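You operate a simulated robot arm through the tools that you are given. There is no shell and no other tool.

You run a simulated robot arm. Do the job below in one go: nothing can be reset, and whatever is moved stays where it is left.

## Task
Top up the label cards. At the end: there are three label cards in the slabs drawer, made up from those on the bulk bench; whatever was shut is shut again. Leave all else as you found it, and nothing knocked over.
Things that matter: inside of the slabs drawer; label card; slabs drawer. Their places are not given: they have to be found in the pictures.

It is judged by the outcome, as a careful person would: the job done as asked, and still so three seconds after it is handed in. It fails if anything else is knocked over, pushed out of place, dropped, spilled or broken.

## Robot
A 7-joint arm with a two-finger parallel gripper, fixed in place. Base frame: the origin is on the floor under the middle of its stand, x ahead of it, y to its left, z up; the work surface is at about z = 0.9. Lengths are in m, angles in rad, forces in N, time in s.
It reaches about 1.372 m from its shoulder. Its first joint turns from -2.601 to 2.601 rad. Payload 3.43 kg.
The TCP is the grasp point between the finger pads, 0.03 m short of the fingertips. In the tool frame z runs along the fingers and y along their closing line. Largest opening 0.094 m; finger width 0.028, thickness 0.01; the body of the gripper, 0.05 by 0.096 m, starts 0.055 m behind the TCP.
Orientation is that of the tool frame in the base frame, as [roll, pitch, yaw] about the fixed x, y, z axes, in that order (R = Rz(yaw) Ry(pitch) Rx(roll)). With the fingers straight down and closing along the base's y, the tool's x points along the base's -x, its y along +y and its z along -z.

## Interface
- The arm moves only by the tool step_arm. Its arguments are lists of equal length, an entry for each row: "slide": the shift along the tool's x, y, z in m, a list of three; "turn": the turn, a rotation vector about the tool's x, y, z in rad, a list of three. In form: {"slide": [[dx, dy, dz], ...], "turn": [[wx, wy, wz], ...]}. A call has 1 to 20 rows; each row shifts and turns the commanded pose from where the row before left it, along the tool's axes as they then stand. "jaw" is the gripper command, from -1 (fully open) to 1 (shut), values between in proportion, set as the call begins (left out, the last holds). A row lasts 0.2 s, in which the tool goes at most 0.05 m and 0.15 rad; a call with a longer step from one row to the next is refused whole, and so is a gripper value outside its range. Where a pose cannot be reached the arm comes as near as it can. A force on the tool above 40 N (or 10 N above the force at the start of the call, whichever is more), or a blocked arm, ends the call early, and 0.2 s more pass. The fingers move at their own pace (about 0.045 m/s each) and stop on an object; they squeeze with about 41 N. The grip force told is the motor's: it shows also when the fingers shut on nothing. Time passes only in rows, and 0.2 s behind the last, so rows that do not move let the fingers close. The reply holds the time, the measured pose of the TCP, the force on the tool along the base axes, the opening and the grip force, in the units named above and with some noise, with the torque about the TCP (base axes, N m) and any sound that the robot's microphone picked up.
- Cameras (640 x 400 px; columns grow to the right, rows downward): "scene" is fixed at [0.4005, 0.5011, 1.5674]; the picture's right is [-0.54, -0.84, 0.00], its down [-0.55, 0.36, -0.75] and it looks along [0.63, -0.41, -0.66] (base axes); focal length 325 px, centre (320, 200). "wrist" rides on the gripper at [0.076, 0.014, -0.102] in the tool frame; the picture's right is [-0.18, 0.98, 0.00], its down [-0.75, -0.14, -0.64] and it looks along [-0.63, -0.12, 0.77] (tool axes); focal length 243 px, centre (320, 200).
- capture(camera): a new picture of that camera. It takes no simulated time.
- locate(camera, pixels): for up to 12 pixels [column, row] of the newest picture of that camera ("zoom" is the newest enlarged one), the place [x, y, z] in the base frame of the surface seen there, good to about 0.003 m. It takes no simulated time.
- zoom(camera, box): a new picture of the part [left, top, right, bottom] of that camera's present view, enlarged. It takes no simulated time.
- close_job(): hands the job in; it is judged then, once.

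Unless the task says otherwise, let go and move clear before handing in.

The tools are called after "Emit:" by a JSON object that holds its "method" and its "body". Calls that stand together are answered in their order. step_arm: Moves the arm, as the interface text tells. Its arguments: {"type":"object","properties":{"slide":{"type":"array","items":{"type":"array","items":{"type":"number"}}},"turn":{"type":"array","items":{"type":"array","items":{"type":"number"}}},"jaw":{"type":"number"}},"required":["slide","turn"]} The other tools are called the same way: capture (camera) takes a picture; locate (camera, pixels) gives the place of the surface under pixels of a picture; zoom (camera, box) takes an enlarged picture of a part of a camera's view; close_job () hands the job in.

At the start:

```text
clock: 0.0
eef_pos: [0.9701, -0.1813, 1.1865]
ee_rot: [3.138, 0.002, 3.141]
ft_force: [-0.5, 1.0, -0.8]
moment: [0.02, 0.02, -0.01]
finger_gap: 0.0939
grip_force: 0.1
```

scene: 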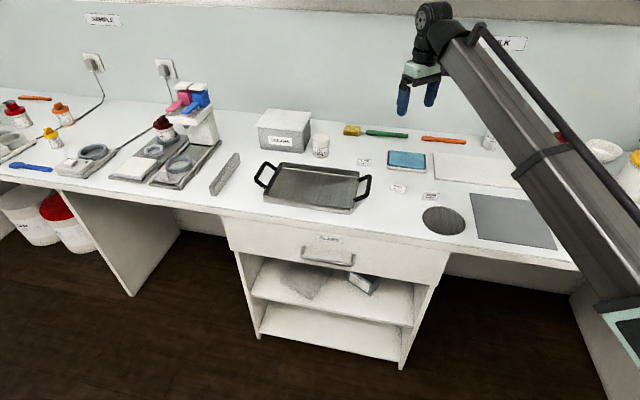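
wrist: 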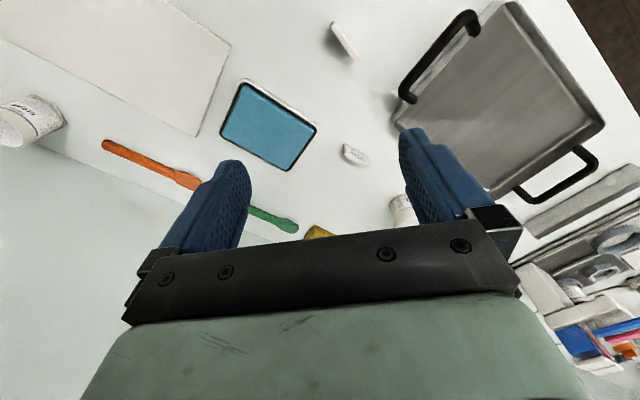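

The scene shows a drawer with a handle near (330,258) and small white label items near (364,162), (398,188), (430,196). I'll zoom in to read the labels and see what they are.

Emit:
{"method": "zoom", "body": {"camera": "scene", "box": [340, 130, 480, 220]}}

Emit:
{"method": "zoom", "body": {"camera": "scene", "box": [220, 200, 460, 370]}}

Emit:
{"method": "zoom", "body": {"camera": "scene", "box": [480, 20, 640, 120]}}

Emit:
{"method": "zoom", "body": {"camera": "scene", "box": [0, 80, 240, 240]}}

```text
4.44 times, centred on (410, 175) of scene
```

zoom: 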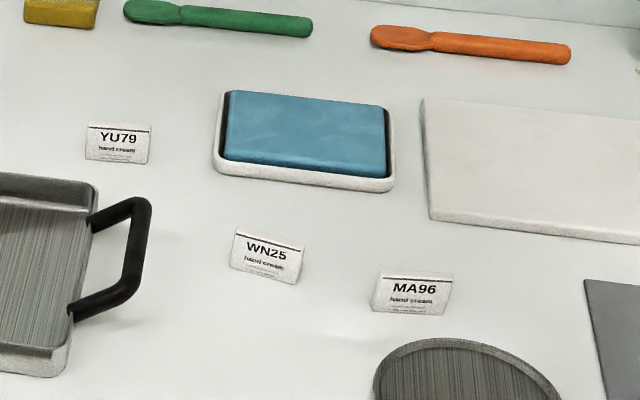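

```text
2.35 times, centred on (340, 285) of scene
```

zoom: 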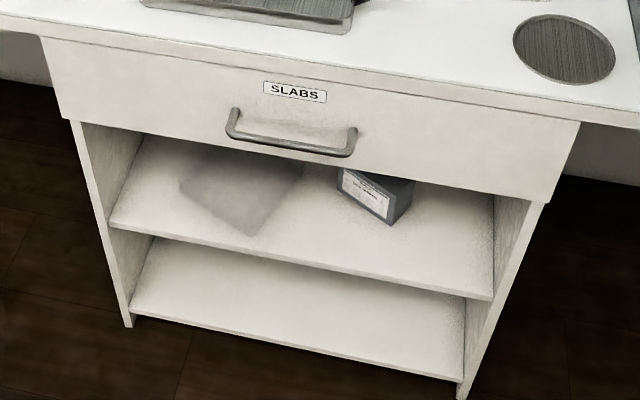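

```text
4.00 times, centred on (560, 70) of scene
```

zoom: 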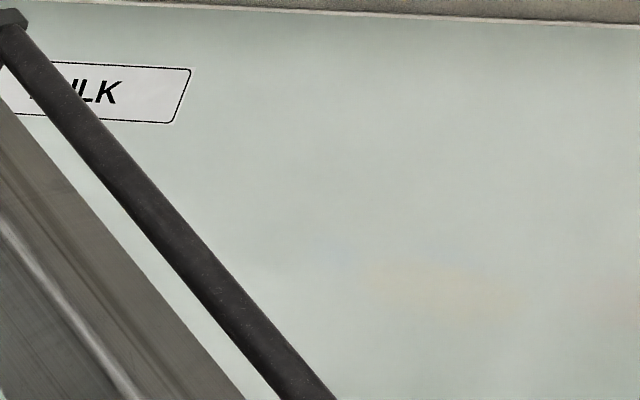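

```text
2.50 times, centred on (120, 160) of scene
```

zoom: 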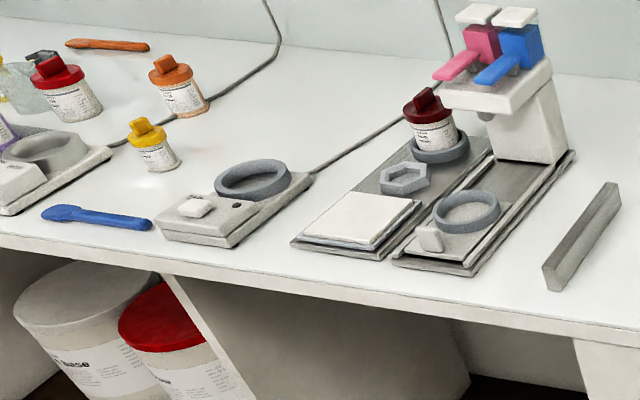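

The drawer is marked SLABS and three tent-like label cards (YU79, WN25, MA96) stand on the bench. I'll locate the cards, the handle and the drawer front.

Emit:
{"method": "capture", "body": {"camera": "scene"}}

Emit:
{"method": "locate", "body": {"camera": "scene", "pixels": [[306, 251], [328, 259], [351, 262], [330, 238], [228, 230], [440, 275], [364, 162], [398, 188], [430, 196], [225, 218], [440, 243], [300, 300]]}}

Emit:
{"method": "zoom", "body": {"camera": "scene", "box": [280, 225, 380, 285]}}

Emit:
{"method": "zoom", "body": {"camera": "scene", "box": [480, 120, 640, 220]}}

Emit:
{"method": "zoom", "body": {"camera": "wrist", "box": [300, 0, 640, 212]}}

```text
taken
```

scene: 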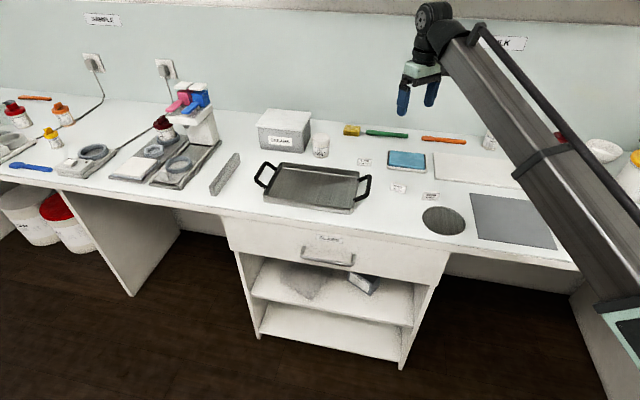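

```text
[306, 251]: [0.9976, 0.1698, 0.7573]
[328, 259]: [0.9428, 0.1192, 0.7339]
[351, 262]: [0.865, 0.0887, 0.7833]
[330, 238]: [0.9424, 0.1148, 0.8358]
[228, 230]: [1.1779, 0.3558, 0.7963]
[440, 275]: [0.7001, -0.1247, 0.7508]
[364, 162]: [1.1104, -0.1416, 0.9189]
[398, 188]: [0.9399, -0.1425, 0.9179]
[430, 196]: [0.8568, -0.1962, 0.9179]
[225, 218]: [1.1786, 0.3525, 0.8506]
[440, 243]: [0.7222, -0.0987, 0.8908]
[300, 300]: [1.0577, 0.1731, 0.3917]
```

```text
6.40 times, centred on (330, 255) of scene
```

zoom: 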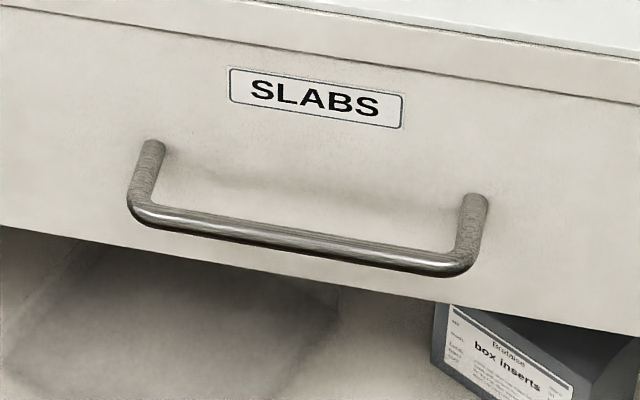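

```text
4.00 times, centred on (560, 170) of scene
```

zoom: 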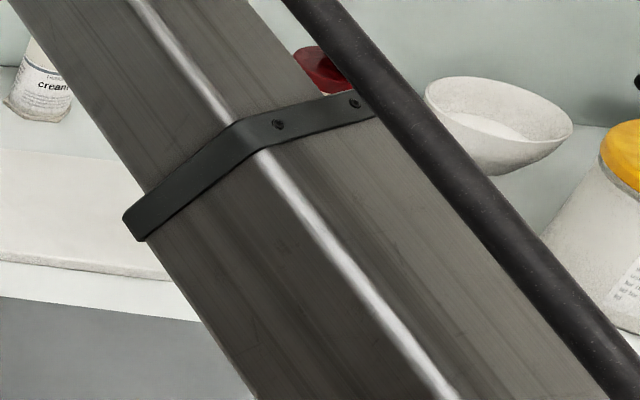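

```text
1.88 times, centred on (470, 106) of wrist
```

zoom: 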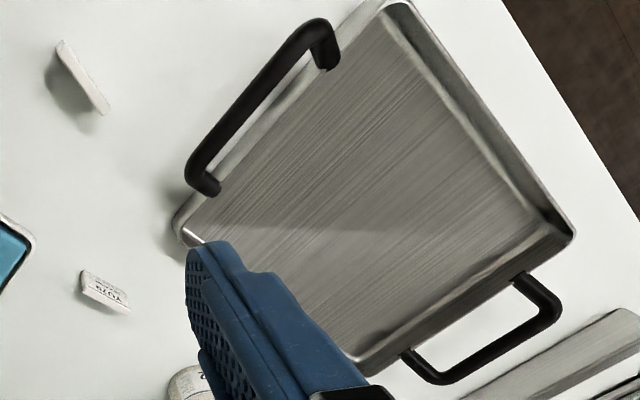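

The bench runs at 45° to the base (drawer front x−y≈0.823, pulled toward (−0.707, 0.707)). I'll zoom on the handle again so I can locate the bar exactly.

Emit:
{"method": "zoom", "body": {"camera": "scene", "box": [280, 225, 380, 285]}}

Emit:
{"method": "locate", "body": {"camera": "zoom", "pixels": [[140, 212], [210, 227], [300, 243], [380, 257], [450, 268], [153, 148], [478, 205], [300, 120], [20, 215], [600, 320], [300, 45], [472, 240]]}}

```text
6.40 times, centred on (330, 255) of scene
```

zoom: 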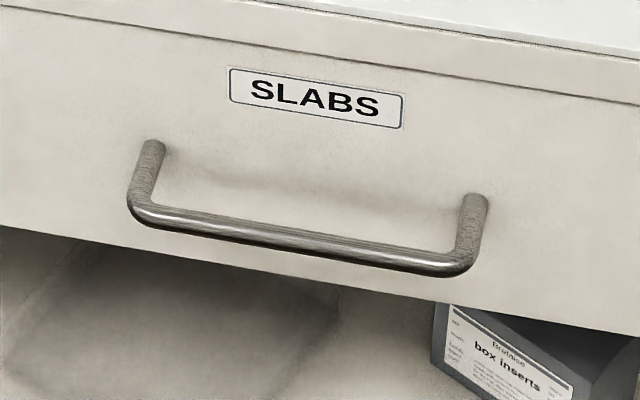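

```text
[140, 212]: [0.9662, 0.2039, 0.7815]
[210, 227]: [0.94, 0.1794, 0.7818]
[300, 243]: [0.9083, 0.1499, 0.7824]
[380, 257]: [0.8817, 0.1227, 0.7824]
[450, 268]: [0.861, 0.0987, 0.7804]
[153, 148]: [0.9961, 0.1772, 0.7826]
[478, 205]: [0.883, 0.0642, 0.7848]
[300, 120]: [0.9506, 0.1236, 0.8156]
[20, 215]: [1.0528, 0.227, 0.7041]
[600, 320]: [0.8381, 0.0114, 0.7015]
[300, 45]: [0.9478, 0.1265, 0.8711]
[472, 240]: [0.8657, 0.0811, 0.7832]
```

The handle bar is centred near (0.912, 0.151, 0.781), about 0.046 m off the front. First I'll yaw by −45° so the tool lines up with the bench, then look closer at the cards.

Emit:
{"method": "step_arm", "body": {"slide": [[0, 0, 0], [0, 0, 0], [0, 0, 0], [0, 0, 0], [0, 0, 0], [0, 0, 0]], "turn": [[0, 0, -0.1309], [0, 0, -0.1309], [0, 0, -0.1309], [0, 0, -0.1309], [0, 0, -0.1309], [0, 0, -0.1309]], "jaw": -1}}

Emit:
{"method": "capture", "body": {"camera": "wrist"}}

Emit:
{"method": "zoom", "body": {"camera": "scene", "box": [350, 145, 450, 207]}}

```text
clock: 1.4
eef_pos: [0.9704, -0.1813, 1.1867]
ee_rot: [-3.14, -0.001, -2.352]
ft_force: [-0.2, -0.2, 0.0]
moment: [0.0, 0.0, 0.01]
finger_gap: 0.0941
grip_force: 0.1
```

```text
taken
```

wrist: 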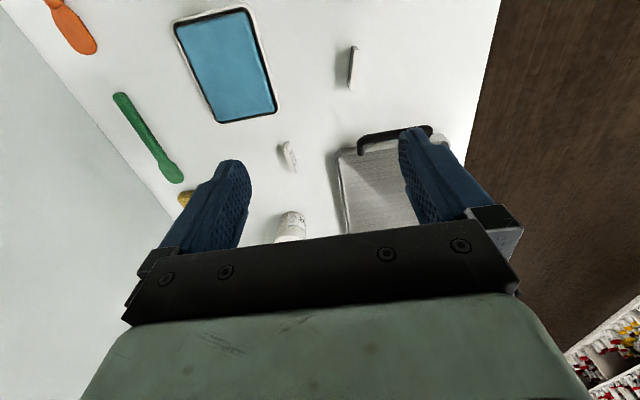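

```text
6.40 times, centred on (400, 176) of scene
```

zoom: 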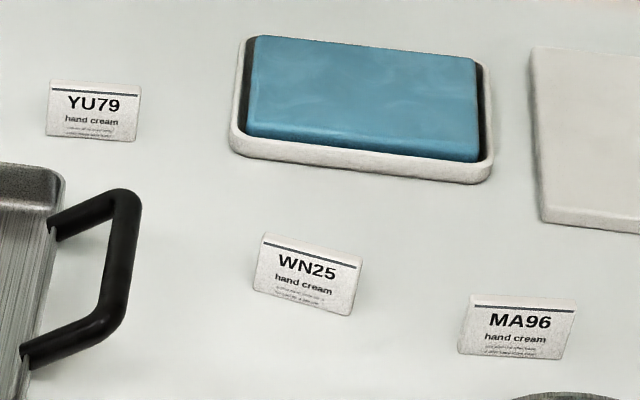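

The yaw worked (−2.352). The cards look like small upright plates; I'll locate their corners in the zoomed view.

Emit:
{"method": "locate", "body": {"camera": "zoom", "pixels": [[53, 84], [137, 90], [50, 132], [132, 138], [267, 240], [358, 260], [258, 288], [347, 310], [478, 302], [572, 306], [464, 350], [560, 354]]}}

Emit:
{"method": "zoom", "body": {"camera": "wrist", "box": [250, 20, 410, 180]}}

Emit:
{"method": "locate", "body": {"camera": "zoom", "pixels": [[60, 60]]}}

```text
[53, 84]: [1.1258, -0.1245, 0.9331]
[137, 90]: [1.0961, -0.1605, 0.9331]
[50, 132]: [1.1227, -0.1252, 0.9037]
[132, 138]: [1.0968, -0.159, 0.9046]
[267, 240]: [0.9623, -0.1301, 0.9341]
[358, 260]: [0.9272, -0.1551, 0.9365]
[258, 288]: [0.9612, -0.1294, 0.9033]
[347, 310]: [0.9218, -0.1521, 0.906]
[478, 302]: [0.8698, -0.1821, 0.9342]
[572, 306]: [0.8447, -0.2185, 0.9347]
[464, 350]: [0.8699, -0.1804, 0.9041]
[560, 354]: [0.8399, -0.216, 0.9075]
```

```text
2.50 times, centred on (330, 100) of wrist
```

zoom: 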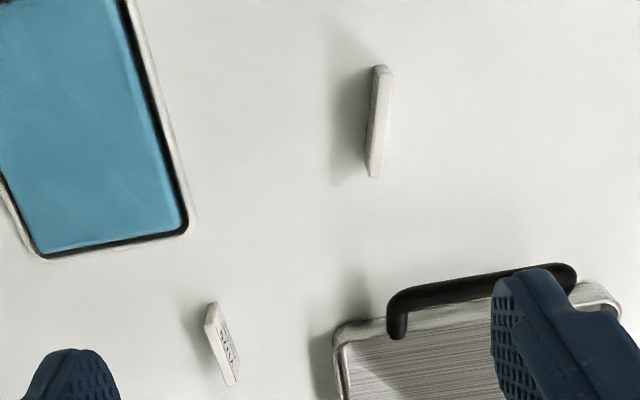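

```text
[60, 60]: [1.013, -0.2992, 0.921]
```

Cards are thin upright plates about 0.046 wide with tops at z≈0.934; they need grasping across their thickness. First the drawer: I'll move out in front of it at the present height.

Emit:
{"method": "step_arm", "body": {"slide": [[-0.0195, 0.0454, 0], [-0.0195, 0.0454, 0], [-0.0195, 0.0454, 0], [-0.0195, 0.0454, 0], [-0.0195, 0.0454, 0], [-0.0195, 0.0454, 0], [-0.0195, 0.0454, 0], [-0.0195, 0.0454, 0], [-0.0195, 0.0454, 0], [-0.0195, 0.0454, 0]], "turn": [[0, 0, 0], [0, 0, 0], [0, 0, 0], [0, 0, 0], [0, 0, 0], [0, 0, 0], [0, 0, 0], [0, 0, 0], [0, 0, 0], [0, 0, 0]]}}

Emit:
{"method": "capture", "body": {"camera": "scene"}}

```text
clock: 2.9
eef_pos: [0.8544, 0.1144, 1.1889]
ee_rot: [-3.133, 0.004, -2.338]
ft_force: [5.9, -11.1, 0.0]
moment: [1.41, 0.74, 1.04]
finger_gap: 0.0939
grip_force: 0.1
stopped in row 7: the force on the tool passed its limit at 80 N (the readings are from after the stop); the commanded pose is now the measured one
```

```text
taken
```

scene: 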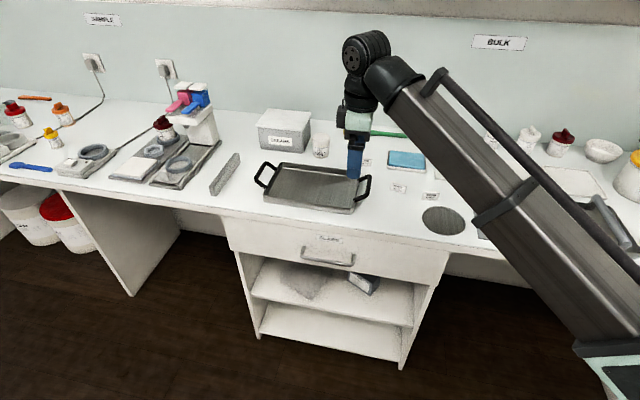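

The motion was stopped by a force of 80 N at (0.854, 0.114, 1.189) though nothing on the bench is near; the push was along −n. I'll zoom in on the wrist at (360,90) and look through the wrist camera to see what touched.

Emit:
{"method": "zoom", "body": {"camera": "scene", "box": [300, 10, 500, 210]}}

Emit:
{"method": "capture", "body": {"camera": "wrist"}}

Emit:
{"method": "zoom", "body": {"camera": "scene", "box": [340, 20, 640, 400]}}

```text
2.00 times, centred on (400, 110) of scene
```

zoom: 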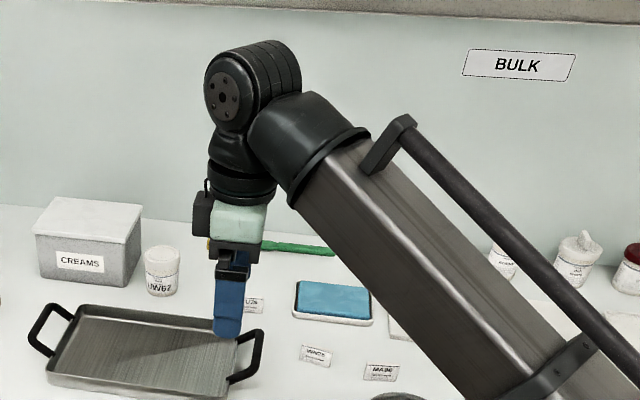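

```text
taken
```

wrist: 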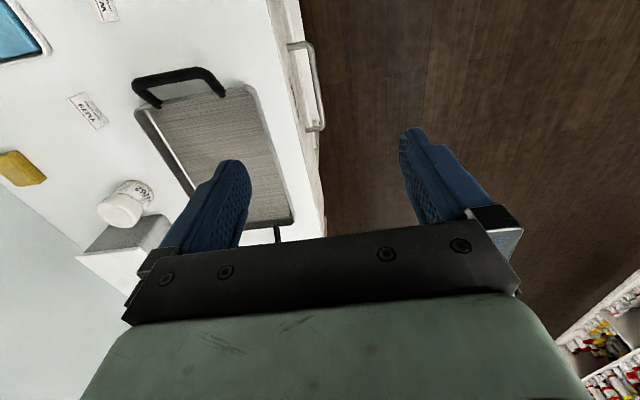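

```text
1.05 times, centred on (490, 210) of scene (not enlarged: the box is as wide or as high as the picture)
```

zoom: 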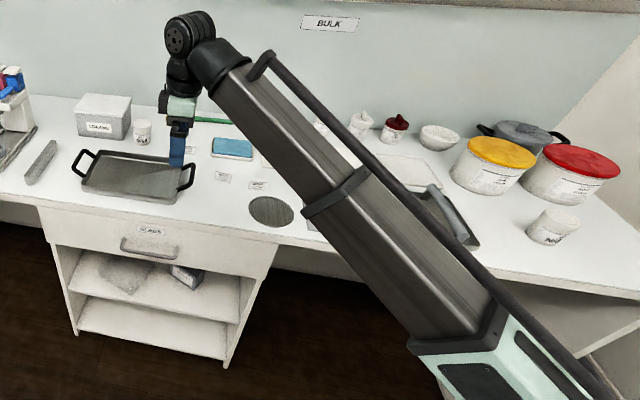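

It looks as if the hand is nearly folded against the arm's own forearm. I'll measure points on the arm to understand its geometry before backing off.

Emit:
{"method": "locate", "body": {"camera": "zoom", "pixels": [[185, 35], [215, 68], [250, 110], [300, 170], [340, 215], [400, 280], [440, 330], [480, 375], [178, 75], [178, 105], [178, 150], [162, 100]]}}

Emit:
{"method": "zoom", "body": {"camera": "scene", "box": [320, 20, 420, 120]}}

```text
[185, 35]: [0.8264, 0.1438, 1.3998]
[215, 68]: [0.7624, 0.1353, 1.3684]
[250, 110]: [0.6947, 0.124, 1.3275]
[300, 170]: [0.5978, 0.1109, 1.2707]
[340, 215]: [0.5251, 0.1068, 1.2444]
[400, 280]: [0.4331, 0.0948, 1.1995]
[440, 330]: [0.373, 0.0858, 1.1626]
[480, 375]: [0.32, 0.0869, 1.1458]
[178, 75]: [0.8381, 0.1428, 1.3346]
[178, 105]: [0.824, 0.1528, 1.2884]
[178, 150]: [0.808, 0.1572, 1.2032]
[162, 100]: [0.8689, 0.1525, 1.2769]
```

```text
4.00 times, centred on (370, 70) of scene
```

zoom: 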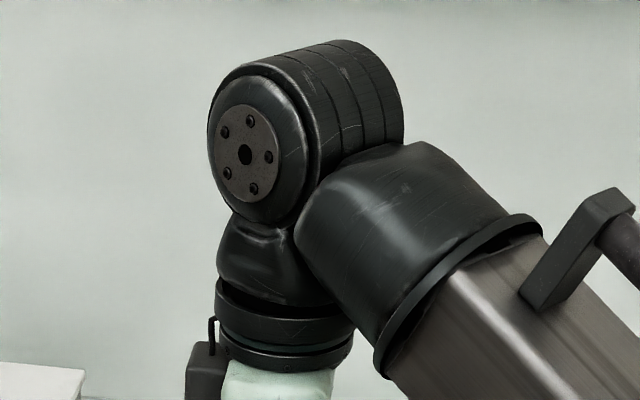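

The hand and the forearm's black cuff were meeting because the hand was folded under the arm. I'll back off a little along n and tilt the fingers toward the drawer side (about tool x), which unfolds the wrist.

Emit:
{"method": "step_arm", "body": {"slide": [[0, -0.02, 0], [0, -0.02, 0], [0, 0, 0], [0, 0, 0], [0, 0, 0], [0, 0, 0], [0, 0, 0], [0, 0, 0]], "turn": [[0, 0, 0], [0, 0, 0], [0.14, 0, 0], [0.14, 0, 0], [0.14, 0, 0], [0.14, 0, 0], [0.14, 0, 0], [0.14, 0, 0]]}}

Emit:
{"method": "capture", "body": {"camera": "scene"}}

```text
clock: 4.7
eef_pos: [0.8832, 0.0866, 1.1882]
ee_rot: [-2.291, 0.004, -2.339]
ft_force: [-0.7, -0.2, -0.9]
moment: [-0.03, -0.01, -0.02]
finger_gap: 0.0937
grip_force: 0.0
```

```text
taken
```

scene: 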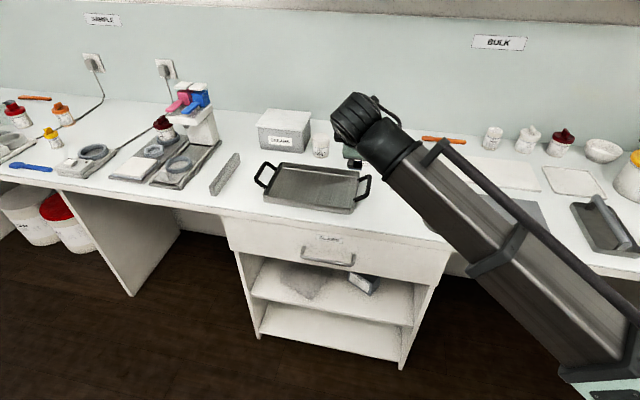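

The tilt freed the hand. I'll carry on tilting to nearly horizontal and draw back in front of the drawer.

Emit:
{"method": "step_arm", "body": {"slide": [[0, 0, 0], [0, 0, 0], [0, 0, 0], [0, 0, 0], [-0.015, 0.0064, -0.0395], [-0.015, 0.0064, -0.0395], [-0.015, 0.0064, -0.0395], [-0.015, 0.0064, -0.0395], [-0.007, 0.0032, -0.0198]], "turn": [[0.14, 0, 0], [0.14, 0, 0], [0.14, 0, 0], [0.14, 0, 0], [0, 0, 0], [0, 0, 0], [0, 0, 0], [0, 0, 0], [0, 0, 0]]}}

Emit:
{"method": "capture", "body": {"camera": "scene"}}

Emit:
{"method": "capture", "body": {"camera": "wrist"}}

```text
clock: 6.7
eef_pos: [0.7983, 0.2616, 1.1903]
ee_rot: [-1.735, 0.002, -2.339]
ft_force: [-0.8, 0.0, 0.3]
moment: [0.0, -0.03, 0.0]
finger_gap: 0.0942
grip_force: 0.0
```

```text
taken
```

scene: 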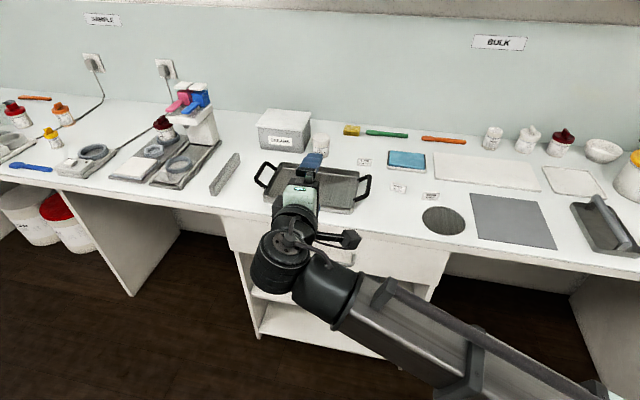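

```text
taken
```

wrist: 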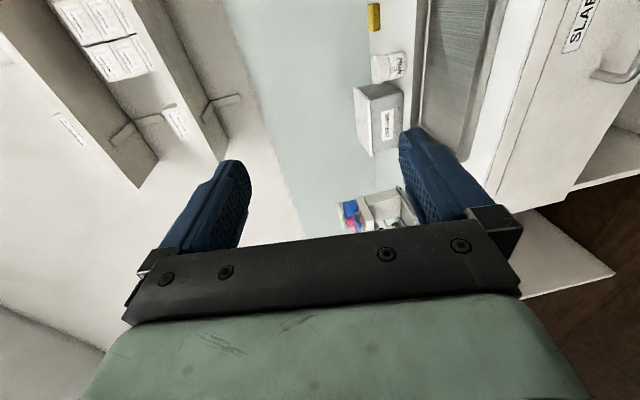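

I'm at s≈0.75, d≈0.38 in front of the drawer, fingers nearly horizontal. Next I'll descend to handle height (z≈0.778), staying 0.15 m short of the bar.

Emit:
{"method": "step_arm", "body": {"slide": [[0, 0.0406, 0.0067], [0, 0.0406, 0.0067], [0, 0.0406, 0.0067], [0, 0.0406, 0.0067], [0, 0.0406, 0.0067], [0, 0.0406, 0.0067], [0, 0.0406, 0.0067], [0, 0.0406, 0.0067], [0, 0.0406, 0.0067], [0, 0.0406, 0.0067]], "turn": [[0, 0, 0], [0, 0, 0], [0, 0, 0], [0, 0, 0], [0, 0, 0], [0, 0, 0], [0, 0, 0], [0, 0, 0], [0, 0, 0], [0, 0, 0]]}}

Emit:
{"method": "capture", "body": {"camera": "scene"}}

Emit:
{"method": "capture", "body": {"camera": "wrist"}}

```text
clock: 8.9
eef_pos: [0.8039, 0.2617, 0.7765]
ee_rot: [-1.734, 0.004, -2.338]
ft_force: [-0.8, -0.2, -0.9]
moment: [0.05, 0.02, 0.01]
finger_gap: 0.0942
grip_force: 0.1
```

```text
taken
```

scene: 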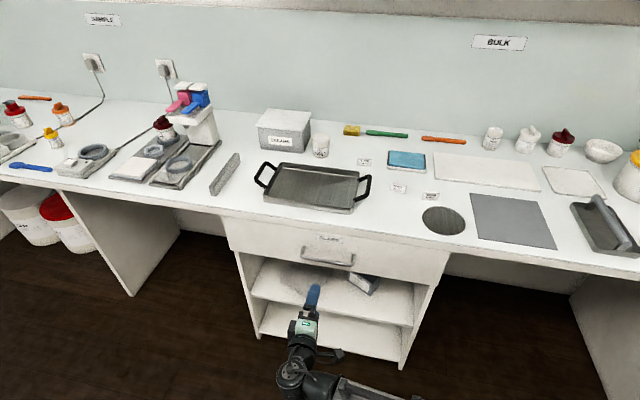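

```text
taken
```

wrist: 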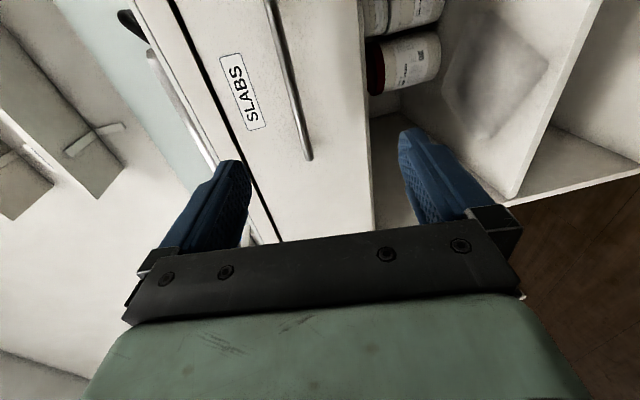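

In the wrist view the handle bar runs from (268,0) to (308,158). I'll check its place from here before approaching.

Emit:
{"method": "locate", "body": {"camera": "wrist", "pixels": [[272, 20], [281, 60], [293, 105], [303, 145], [308, 155], [240, 90], [330, 60], [210, 60], [200, 80], [350, 40]]}}

```text
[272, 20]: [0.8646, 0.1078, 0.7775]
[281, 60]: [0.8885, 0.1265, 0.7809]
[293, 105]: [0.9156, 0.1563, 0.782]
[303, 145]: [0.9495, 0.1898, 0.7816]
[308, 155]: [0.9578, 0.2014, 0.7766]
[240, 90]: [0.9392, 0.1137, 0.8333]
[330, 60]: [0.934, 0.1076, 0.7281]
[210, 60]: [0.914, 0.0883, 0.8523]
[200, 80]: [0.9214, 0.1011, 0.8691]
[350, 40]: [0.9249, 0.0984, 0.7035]
```

The bar is at d≈0.537, z≈0.78 as expected. I'll advance about 0.15 m so it sits between the open fingers.

Emit:
{"method": "step_arm", "body": {"slide": [[0, -0.0069, 0.0369], [0, -0.0069, 0.0369], [0, -0.0069, 0.0369], [0, -0.0069, 0.0369], [0, 0, 0]], "turn": [[0, 0, 0], [0, 0, 0], [0, 0, 0], [0, 0, 0], [0, 0, 0]]}}

Emit:
{"method": "capture", "body": {"camera": "wrist"}}

Emit:
{"method": "capture", "body": {"camera": "scene"}}

```text
clock: 10.1
eef_pos: [0.9091, 0.1559, 0.7776]
ee_rot: [-1.735, 0.005, -2.338]
ft_force: [-0.2, 0.4, -0.2]
moment: [-0.01, -0.03, 0.01]
finger_gap: 0.0938
grip_force: 0.0
```

```text
taken
```

wrist: 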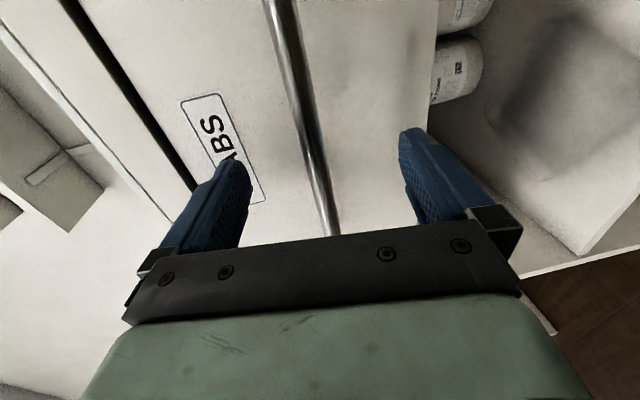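

```text
taken
```

scene: 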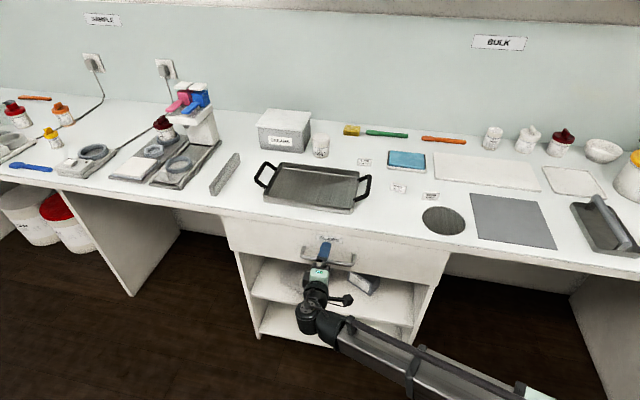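

The bar passes between the fingers and there is no contact force. I'll close on it.

Emit:
{"method": "step_arm", "body": {"slide": [[0, 0, 0], [0, 0, 0], [0, 0, 0], [0, 0, 0], [0, 0, 0], [0, 0, 0], [0, 0, 0]], "turn": [[0, 0, 0], [0, 0, 0], [0, 0, 0], [0, 0, 0], [0, 0, 0], [0, 0, 0], [0, 0, 0]], "jaw": 1}}

Emit:
{"method": "capture", "body": {"camera": "wrist"}}

```text
clock: 11.7
eef_pos: [0.9095, 0.1556, 0.7793]
ee_rot: [-1.733, 0.004, -2.338]
ft_force: [0.5, 1.0, 0.7]
moment: [-0.03, -0.03, -0.1]
finger_gap: 0.0116
grip_force: 44.9
```

```text
taken
```

wrist: 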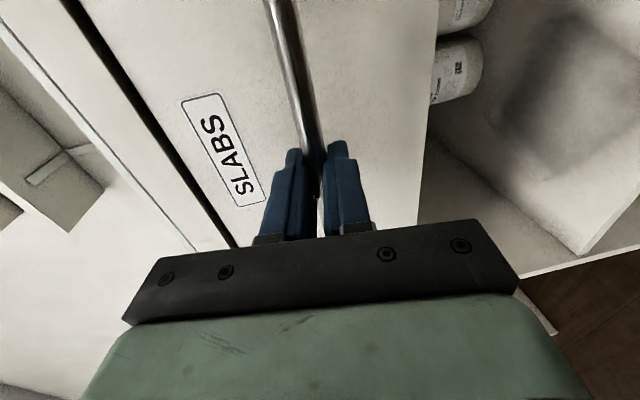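

Gripped (gap 0.0116, 45 N). Now I'll pull gently straight out along (−0.707, 0.707).

Emit:
{"method": "step_arm", "body": {"slide": [[-0.0002, 0.0016, -0.0099], [-0.0004, 0.0033, -0.0197], [-0.0004, 0.0033, -0.0197], [-0.0004, 0.0033, -0.0197], [-0.0004, 0.0033, -0.0197], [-0.0004, 0.0033, -0.0197]], "turn": [[0, 0, 0], [0, 0, 0], [0, 0, 0], [0, 0, 0], [0, 0, 0], [0, 0, 0]]}}

Emit:
{"method": "capture", "body": {"camera": "scene"}}

```text
clock: 13.1
eef_pos: [0.8326, 0.2337, 0.7774]
ee_rot: [-1.735, 0.003, -2.34]
ft_force: [0.2, -0.9, -9.2]
moment: [0.23, -0.03, 1.01]
finger_gap: 0.0116
grip_force: 44.4
```

```text
taken
```

scene: 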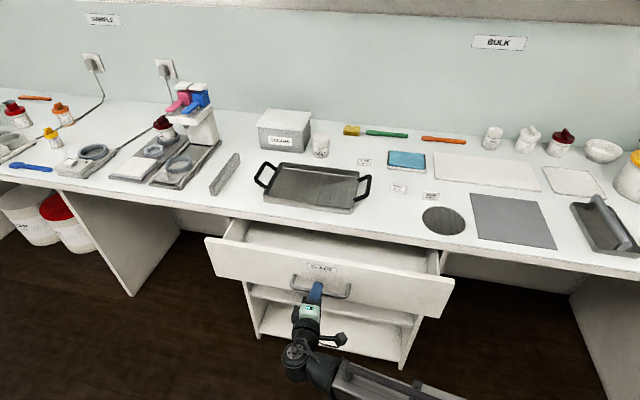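

The drawer slides; about 0.11 m open. Continuing the pull another 0.14 m.

Emit:
{"method": "step_arm", "body": {"slide": [[-0.0004, 0.0034, -0.0197], [-0.0004, 0.0034, -0.0197], [-0.0004, 0.0034, -0.0197], [-0.0004, 0.0034, -0.0197], [-0.0004, 0.0034, -0.0197], [-0.0004, 0.0034, -0.0197], [-0.0004, 0.0034, -0.0197]], "turn": [[0, 0, 0], [0, 0, 0], [0, 0, 0], [0, 0, 0], [0, 0, 0], [0, 0, 0], [0, 0, 0]]}}

Emit:
{"method": "capture", "body": {"camera": "scene"}}

```text
clock: 14.7
eef_pos: [0.7339, 0.3308, 0.7788]
ee_rot: [-1.734, 0.003, -2.34]
ft_force: [-11.1, -12.7, -8.7]
moment: [-0.06, 0.17, -0.91]
finger_gap: 0.0115
grip_force: 44.6
```

```text
taken
```

scene: 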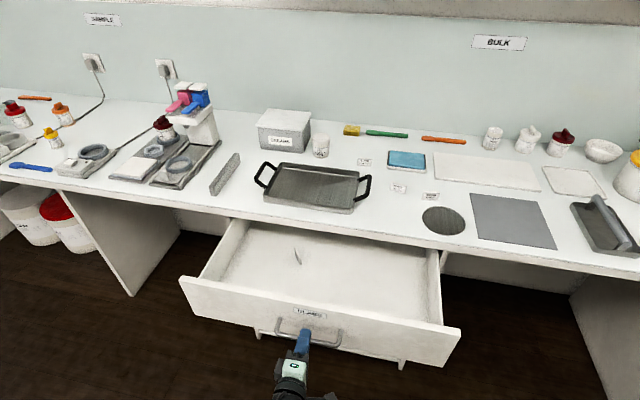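

The drawer is about 0.245 m open and something thin stands inside at (298,257). I'll zoom in on the interior.

Emit:
{"method": "zoom", "body": {"camera": "scene", "box": [200, 215, 460, 345]}}

Emit:
{"method": "zoom", "body": {"camera": "scene", "box": [270, 230, 340, 280]}}

Emit:
{"method": "locate", "body": {"camera": "zoom", "pixels": [[250, 170], [255, 215], [258, 270], [262, 245], [245, 200], [120, 320], [500, 300], [400, 60]]}}

```text
2.46 times, centred on (330, 280) of scene
```

zoom: 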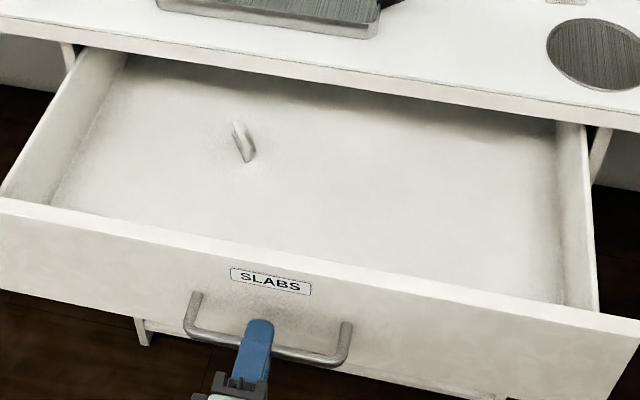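

```text
8.00 times, centred on (305, 255) of scene
```

zoom: 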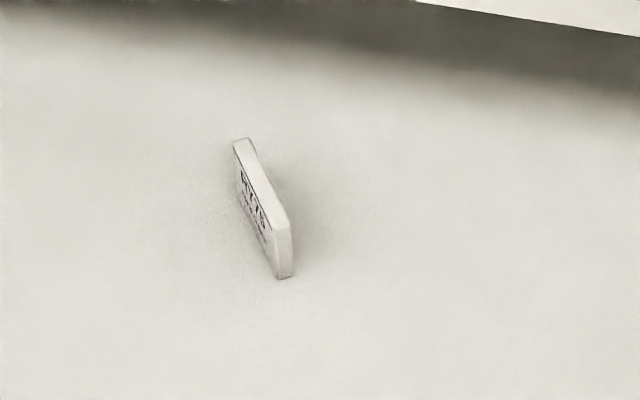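

```text
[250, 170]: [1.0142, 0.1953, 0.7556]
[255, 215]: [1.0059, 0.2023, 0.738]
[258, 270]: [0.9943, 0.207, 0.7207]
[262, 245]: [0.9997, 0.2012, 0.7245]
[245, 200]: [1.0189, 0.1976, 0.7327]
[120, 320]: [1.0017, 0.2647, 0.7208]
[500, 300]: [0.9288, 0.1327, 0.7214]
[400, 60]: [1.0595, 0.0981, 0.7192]
```

One label card already stands in the drawer near (1.005, 0.200); floor z≈0.721. The rear of the drawer is still hidden, so I'll pull a bit further, slowly, to count all cards.

Emit:
{"method": "step_arm", "body": {"slide": [[0.0004, 0.002, -0.0118], [0.0004, 0.002, -0.0118], [0, 0.002, -0.0118], [0, 0.002, -0.0118], [0, 0.002, -0.0118]], "turn": [[0, 0, 0], [0, 0, 0], [0, 0, 0], [0, 0, 0], [0, 0, 0]]}}

Emit:
{"method": "zoom", "body": {"camera": "scene", "box": [180, 200, 480, 388]}}

```text
clock: 15.9
eef_pos: [0.691, 0.3749, 0.7784]
ee_rot: [-1.734, 0.004, -2.334]
ft_force: [-0.9, -1.5, -6.1]
moment: [0.0, 0.1, -0.53]
finger_gap: 0.0118
grip_force: 44.8
```

```text
2.13 times, centred on (330, 294) of scene
```

zoom: 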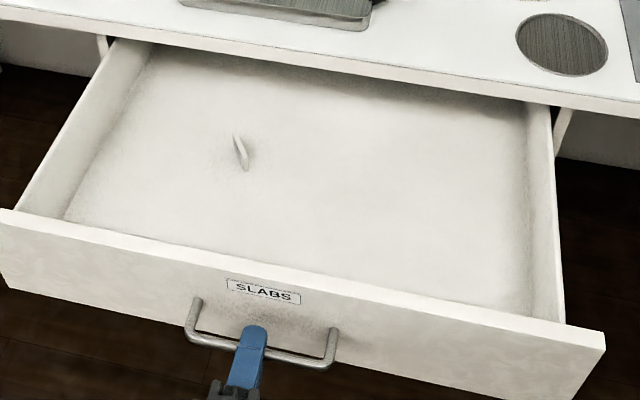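

Open by about 0.307 m, forces still small, only one card visible. I'll try a few more slow centimetres to reveal the back.

Emit:
{"method": "step_arm", "body": {"slide": [[0, 0.0017, -0.0099], [0, 0.0017, -0.0099], [0, 0.0017, -0.0099], [0, 0.0017, -0.0099]], "turn": [[0, 0, 0], [0, 0, 0], [0, 0, 0], [0, 0, 0]]}}

Emit:
{"method": "zoom", "body": {"camera": "scene", "box": [180, 200, 480, 388]}}

```text
clock: 16.9
eef_pos: [0.6607, 0.4047, 0.7778]
ee_rot: [-1.735, 0.002, -2.336]
ft_force: [15.6, 14.7, -3.4]
moment: [0.06, 0.01, -0.43]
finger_gap: 0.0119
grip_force: 44.9
```

```text
2.13 times, centred on (330, 294) of scene
```

zoom: 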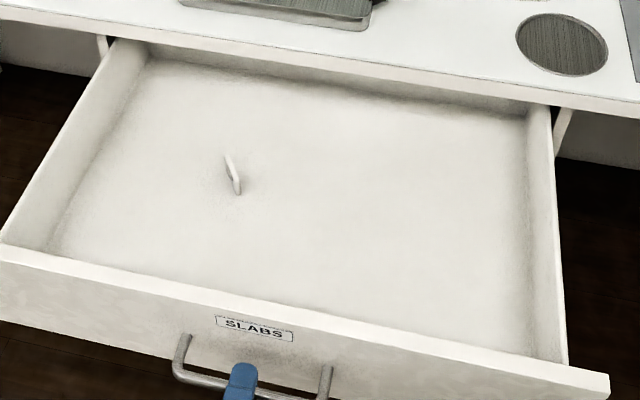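

The drawer's back panel is now in view and only one card is inside, so two more are needed. I'll ease the small sideways load, open the fingers, and back off the handle.

Emit:
{"method": "step_arm", "body": {"slide": [[-0.0015, 0, 0], [0, 0, 0]], "turn": [[0, 0, 0], [0, 0, 0]]}}

Emit:
{"method": "step_arm", "body": {"slide": [[0, 0, 0], [0, 0, 0], [0, 0, 0], [0, 0, 0], [0, 0, 0]], "turn": [[0, 0, 0], [0, 0, 0], [0, 0, 0], [0, 0, 0], [0, 0, 0]], "jaw": -1}}

Emit:
{"method": "step_arm", "body": {"slide": [[0, 0.0025, -0.015], [0, 0.0049, -0.0296], [0, 0.0049, -0.0296], [0, 0, 0]], "turn": [[0, 0, 0], [0, 0, 0], [0, 0, 0], [0, 0, 0]]}}

Emit:
{"method": "capture", "body": {"camera": "scene"}}

```text
clock: 17.5
eef_pos: [0.6607, 0.4046, 0.7783]
ee_rot: [-1.735, 0.002, -2.338]
ft_force: [7.5, 8.8, -1.3]
moment: [0.24, -0.25, 1.52]
finger_gap: 0.0115
grip_force: 45.4
```

```text
clock: 18.7
eef_pos: [0.6615, 0.4044, 0.7794]
ee_rot: [-1.736, 0.005, -2.339]
ft_force: [-0.8, 0.4, -0.4]
moment: [0.0, 0.01, 0.02]
finger_gap: 0.094
grip_force: 0.0
```

```text
clock: 19.7
eef_pos: [0.6066, 0.4567, 0.7805]
ee_rot: [-1.736, 0.005, -2.339]
ft_force: [-0.9, -0.8, -0.5]
moment: [0.01, 0.0, -0.01]
finger_gap: 0.0939
grip_force: 0.1
```

```text
taken
```

scene: 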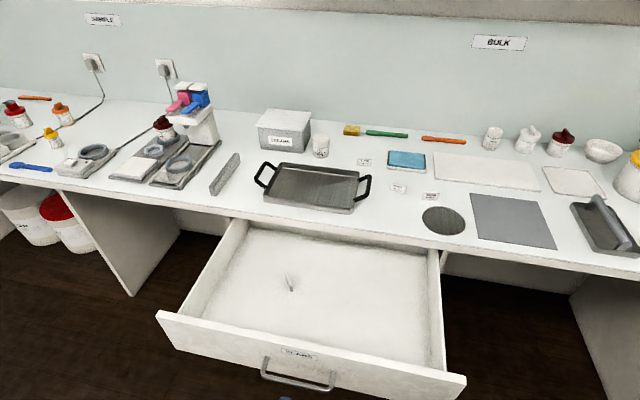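

The drawer is clear and open, with one card inside at (290,283). I'll locate the drawer's interior edges and that card, and the handle's new position.

Emit:
{"method": "zoom", "body": {"camera": "scene", "box": [150, 210, 480, 400]}}

Emit:
{"method": "locate", "body": {"camera": "scene", "pixels": [[160, 314], [465, 378], [245, 222], [440, 255], [189, 318], [430, 370], [250, 235], [428, 262], [300, 240], [265, 362], [300, 384], [333, 385]]}}

Emit:
{"method": "zoom", "body": {"camera": "scene", "box": [265, 260, 315, 300]}}

```text
1.94 times, centred on (315, 305) of scene
```

zoom: 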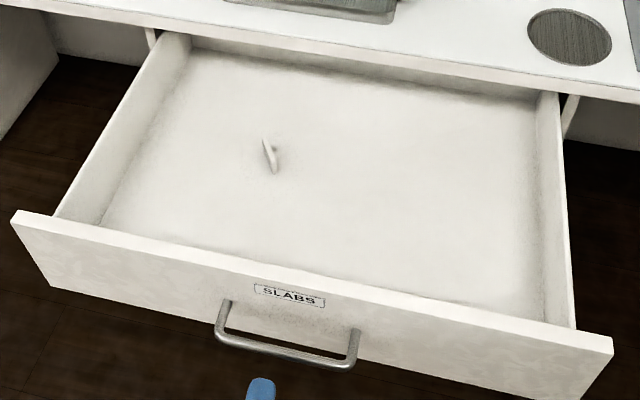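

```text
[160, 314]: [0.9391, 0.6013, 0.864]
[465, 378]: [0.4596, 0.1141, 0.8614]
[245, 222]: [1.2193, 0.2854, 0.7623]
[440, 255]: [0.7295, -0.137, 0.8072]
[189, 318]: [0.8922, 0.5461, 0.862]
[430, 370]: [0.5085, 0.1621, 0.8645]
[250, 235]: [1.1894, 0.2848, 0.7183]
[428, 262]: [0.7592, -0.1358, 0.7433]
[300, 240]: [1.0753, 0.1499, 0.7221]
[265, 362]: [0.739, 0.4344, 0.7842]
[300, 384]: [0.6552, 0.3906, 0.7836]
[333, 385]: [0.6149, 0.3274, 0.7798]
```

```text
10.00 times, centred on (290, 280) of scene
```

zoom: 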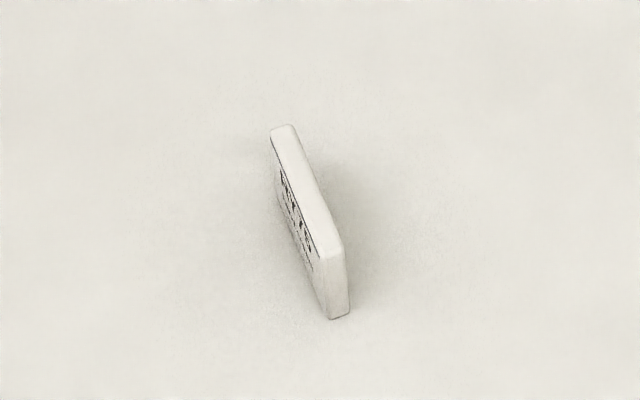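

Emit:
{"method": "locate", "body": {"camera": "zoom", "pixels": [[275, 132], [291, 130], [322, 253], [342, 250], [335, 315], [308, 190], [345, 280], [320, 300]]}}

Emit:
{"method": "locate", "body": {"camera": "scene", "pixels": [[320, 300], [350, 310], [380, 330], [330, 260], [360, 290], [400, 300], [486, 42], [519, 42], [105, 18], [394, 161], [340, 332], [230, 320]]}}

```text
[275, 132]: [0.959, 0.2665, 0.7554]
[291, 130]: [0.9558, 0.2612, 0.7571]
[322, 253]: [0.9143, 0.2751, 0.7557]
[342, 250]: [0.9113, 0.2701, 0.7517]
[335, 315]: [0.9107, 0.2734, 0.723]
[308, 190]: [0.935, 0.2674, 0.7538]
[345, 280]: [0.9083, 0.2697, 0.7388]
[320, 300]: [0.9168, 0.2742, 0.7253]
```

```text
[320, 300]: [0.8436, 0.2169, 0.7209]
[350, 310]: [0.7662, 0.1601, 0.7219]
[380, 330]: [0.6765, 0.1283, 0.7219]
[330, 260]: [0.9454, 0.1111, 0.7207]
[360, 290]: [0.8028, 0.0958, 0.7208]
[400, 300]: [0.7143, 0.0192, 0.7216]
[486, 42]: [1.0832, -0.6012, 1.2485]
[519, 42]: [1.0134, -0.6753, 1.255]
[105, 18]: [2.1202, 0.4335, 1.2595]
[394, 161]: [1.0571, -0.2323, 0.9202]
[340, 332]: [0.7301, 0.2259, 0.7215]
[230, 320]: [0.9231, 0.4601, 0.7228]
```

Drawer interior: floor z≈0.7215, existing card at about (0.935, 0.268). Next I'll rise clear of the handle and travel over the bench toward card WN25, still with the hand tilted.

Emit:
{"method": "step_arm", "body": {"slide": [[0, -0.0444, -0.0074], [0, -0.0444, -0.0074], [0, -0.0444, -0.0074], [0, -0.0444, -0.0074], [0, -0.0444, -0.0074], [0, -0.0444, -0.0074]], "turn": [[0, 0, 0], [0, 0, 0], [0, 0, 0], [0, 0, 0], [0, 0, 0], [0, 0, 0]]}}

Emit:
{"method": "step_arm", "body": {"slide": [[0.0133, -0.0072, 0.0437], [0.0133, -0.0072, 0.0437], [0.0133, -0.0072, 0.0437], [0.0133, -0.0072, 0.0437], [0.0133, -0.0072, 0.0437], [0.0133, -0.0072, 0.0437], [0.0133, -0.0072, 0.0437], [0.0133, -0.0072, 0.0437], [0.0133, -0.0072, 0.0437], [0.0133, -0.0072, 0.0437], [0.0133, -0.0072, 0.0437], [0.0133, -0.0072, 0.0437], [0.0133, -0.0072, 0.0437]], "turn": [[0, 0, 0], [0, 0, 0], [0, 0, 0], [0, 0, 0], [0, 0, 0], [0, 0, 0], [0, 0, 0], [0, 0, 0], [0, 0, 0], [0, 0, 0], [0, 0, 0], [0, 0, 0], [0, 0, 0]]}}

Emit:
{"method": "capture", "body": {"camera": "scene"}}

```text
clock: 21.1
eef_pos: [0.606, 0.4567, 1.0483]
ee_rot: [-1.735, 0.005, -2.338]
ft_force: [0.3, 1.3, -0.2]
moment: [-0.02, -0.01, 0.0]
finger_gap: 0.094
grip_force: 0.1
```

```text
clock: 23.9
eef_pos: [0.8996, -0.0706, 1.0485]
ee_rot: [-1.735, 0.001, -2.337]
ft_force: [0.4, -0.1, 1.7]
moment: [0.0, 0.02, 0.05]
finger_gap: 0.0939
grip_force: 0.1
```

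```text
taken
```

scene: 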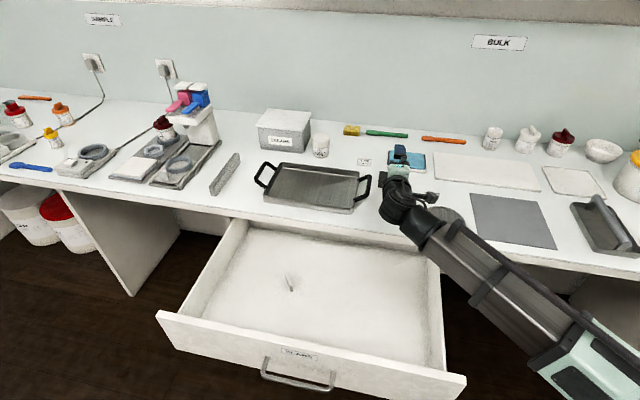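

I'm above the bench at (0.90, −0.07, 1.05). I'll now rotate the hand to point straight down, moving over card WN25.

Emit:
{"method": "step_arm", "body": {"slide": [[0, 0, 0], [0, 0, 0], [0, 0, 0], [0, 0, 0], [0, 0, 0], [0, 0, 0], [0, 0, 0], [0, 0, 0], [0, 0, 0], [0, 0, 0]], "turn": [[-0.1406, 0, 0], [-0.1406, 0, 0], [-0.1406, 0, 0], [-0.1406, 0, 0], [-0.1406, 0, 0], [-0.1406, 0, 0], [-0.1406, 0, 0], [-0.1406, 0, 0], [-0.1406, 0, 0], [-0.1406, 0, 0]]}}

Emit:
{"method": "capture", "body": {"camera": "wrist"}}

```text
clock: 26.1
eef_pos: [0.9006, -0.0676, 1.0496]
ee_rot: [3.14, 0.003, -2.337]
ft_force: [-0.7, 0.2, -0.5]
moment: [0.0, -0.02, 0.02]
finger_gap: 0.0942
grip_force: 0.1
```

```text
taken
```

wrist: 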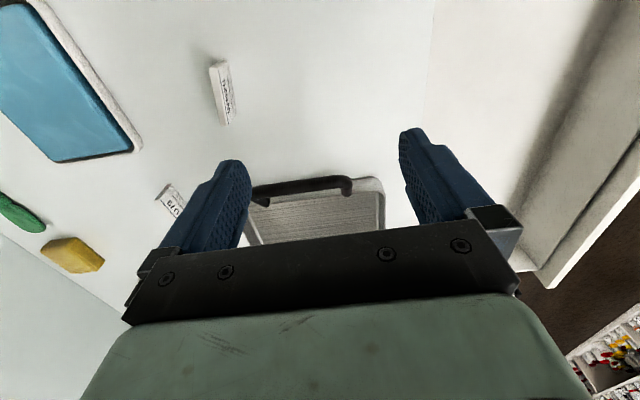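

The hand now points straight down; WN25 shows at (222,90). I'll move over it and yaw the closing line square to the card.

Emit:
{"method": "step_arm", "body": {"slide": [[0.0123, -0.0405, 0], [0.0123, -0.0405, 0], [0, 0, 0.02], [0, 0, 0.02]], "turn": [[0, 0, 0], [0, 0, 0], [0, 0, 0.12], [0, 0, 0.12]]}}

Emit:
{"method": "capture", "body": {"camera": "wrist"}}

Emit:
{"method": "zoom", "body": {"camera": "wrist", "box": [240, 20, 400, 180]}}

```text
clock: 27.1
eef_pos: [0.9408, -0.1423, 1.0077]
ee_rot: [3.141, 0.004, -2.581]
ft_force: [0.4, 0.4, -0.6]
moment: [0.02, -0.03, -0.01]
finger_gap: 0.094
grip_force: 0.0
```

```text
taken
```

wrist: 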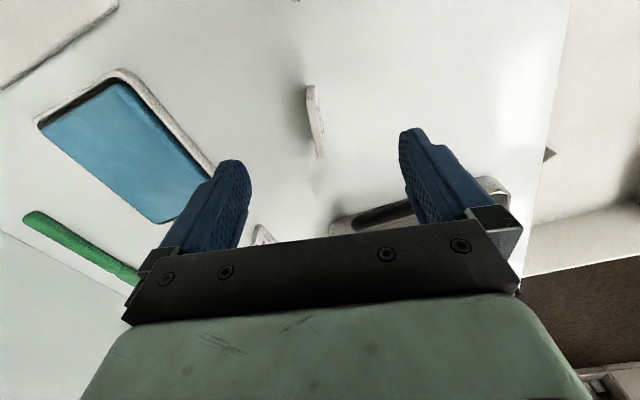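

```text
2.50 times, centred on (320, 100) of wrist
```

zoom: 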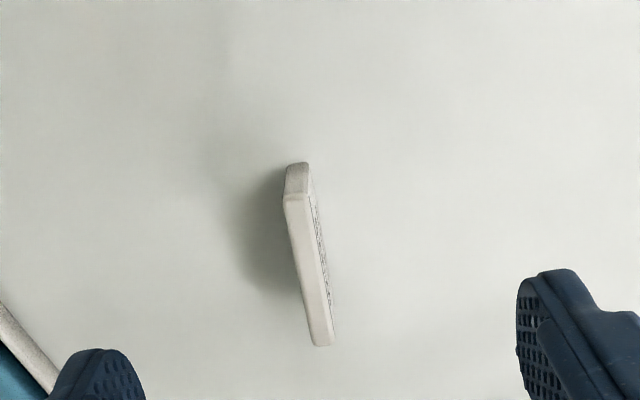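

WN25 sits between the fingers, slightly skewed. I'll locate the corners of its top edge.

Emit:
{"method": "locate", "body": {"camera": "zoom", "pixels": [[288, 202], [305, 199], [300, 260], [315, 258], [316, 338], [330, 336], [311, 300], [326, 300], [296, 230]]}}

```text
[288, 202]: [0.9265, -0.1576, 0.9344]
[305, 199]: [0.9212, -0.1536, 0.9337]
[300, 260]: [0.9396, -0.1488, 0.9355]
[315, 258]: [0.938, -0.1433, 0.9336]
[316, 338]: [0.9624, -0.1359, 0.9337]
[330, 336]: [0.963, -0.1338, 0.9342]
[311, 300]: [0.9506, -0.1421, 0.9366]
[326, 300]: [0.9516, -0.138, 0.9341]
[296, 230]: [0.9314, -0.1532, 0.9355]
```

The card's centre is about (0.9435, −0.1448) with its plane at ~28°. I'll check the nearest obstacles (tray handle, bench height) before going down.

Emit:
{"method": "locate", "body": {"camera": "wrist", "pixels": [[335, 222], [360, 216], [400, 206], [490, 185], [280, 120], [350, 120], [340, 160], [430, 60], [264, 232]]}}

Emit:
{"method": "locate", "body": {"camera": "scene", "pixels": [[367, 178], [366, 192], [361, 204], [358, 208], [371, 176]]}}

```text
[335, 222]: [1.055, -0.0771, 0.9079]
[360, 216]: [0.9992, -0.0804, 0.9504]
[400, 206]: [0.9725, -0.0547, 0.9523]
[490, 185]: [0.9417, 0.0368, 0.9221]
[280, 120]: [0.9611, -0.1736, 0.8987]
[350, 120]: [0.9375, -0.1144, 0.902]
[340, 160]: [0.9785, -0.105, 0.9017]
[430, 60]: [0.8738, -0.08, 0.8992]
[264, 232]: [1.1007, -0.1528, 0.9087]
```

```text
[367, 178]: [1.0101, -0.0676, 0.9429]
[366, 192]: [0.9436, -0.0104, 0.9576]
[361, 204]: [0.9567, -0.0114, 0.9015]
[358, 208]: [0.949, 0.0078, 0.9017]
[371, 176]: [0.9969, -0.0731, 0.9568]
```

The tray handle is ~0.06 m from the nearer finger, so it is clear; the bench top is z≈0.901. I'll align and descend so the tips stop about 7 mm above the bench.

Emit:
{"method": "step_arm", "body": {"slide": [[-0.001, -0.0035, 0], [0, 0, 0.0175], [0, 0, 0.0175], [0, 0, 0.0175], [0, 0, 0.0165], [0, 0, 0]], "turn": [[0, 0, 0.066], [0, 0, 0], [0, 0, 0], [0, 0, 0], [0, 0, 0], [0, 0, 0]]}}

Emit:
{"method": "zoom", "body": {"camera": "wrist", "box": [200, 40, 480, 240]}}

Emit:
{"method": "zoom", "body": {"camera": "scene", "box": [340, 100, 460, 220]}}

```text
clock: 28.5
eef_pos: [0.9441, -0.1448, 0.9388]
ee_rot: [3.139, 0.003, -2.644]
ft_force: [-0.2, -1.4, -1.1]
moment: [0.01, -0.01, 0.01]
finger_gap: 0.094
grip_force: 0.0
```

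```text
2.00 times, centred on (340, 140) of wrist
```

zoom: 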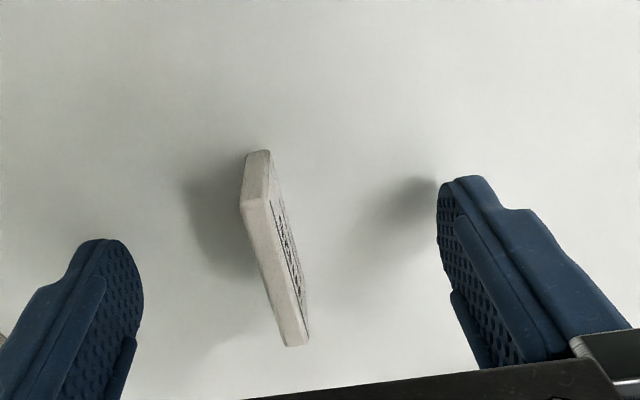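

```text
3.33 times, centred on (400, 160) of scene
```

zoom: 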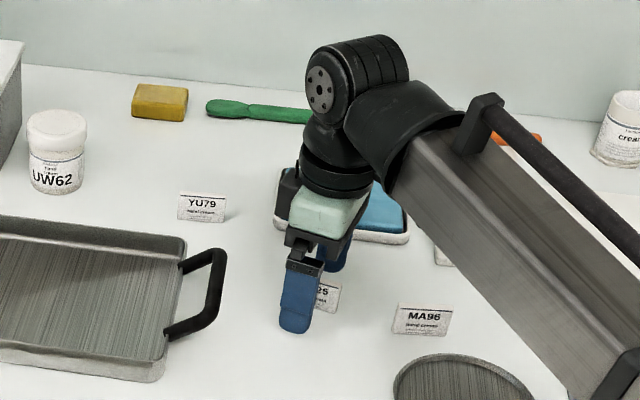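

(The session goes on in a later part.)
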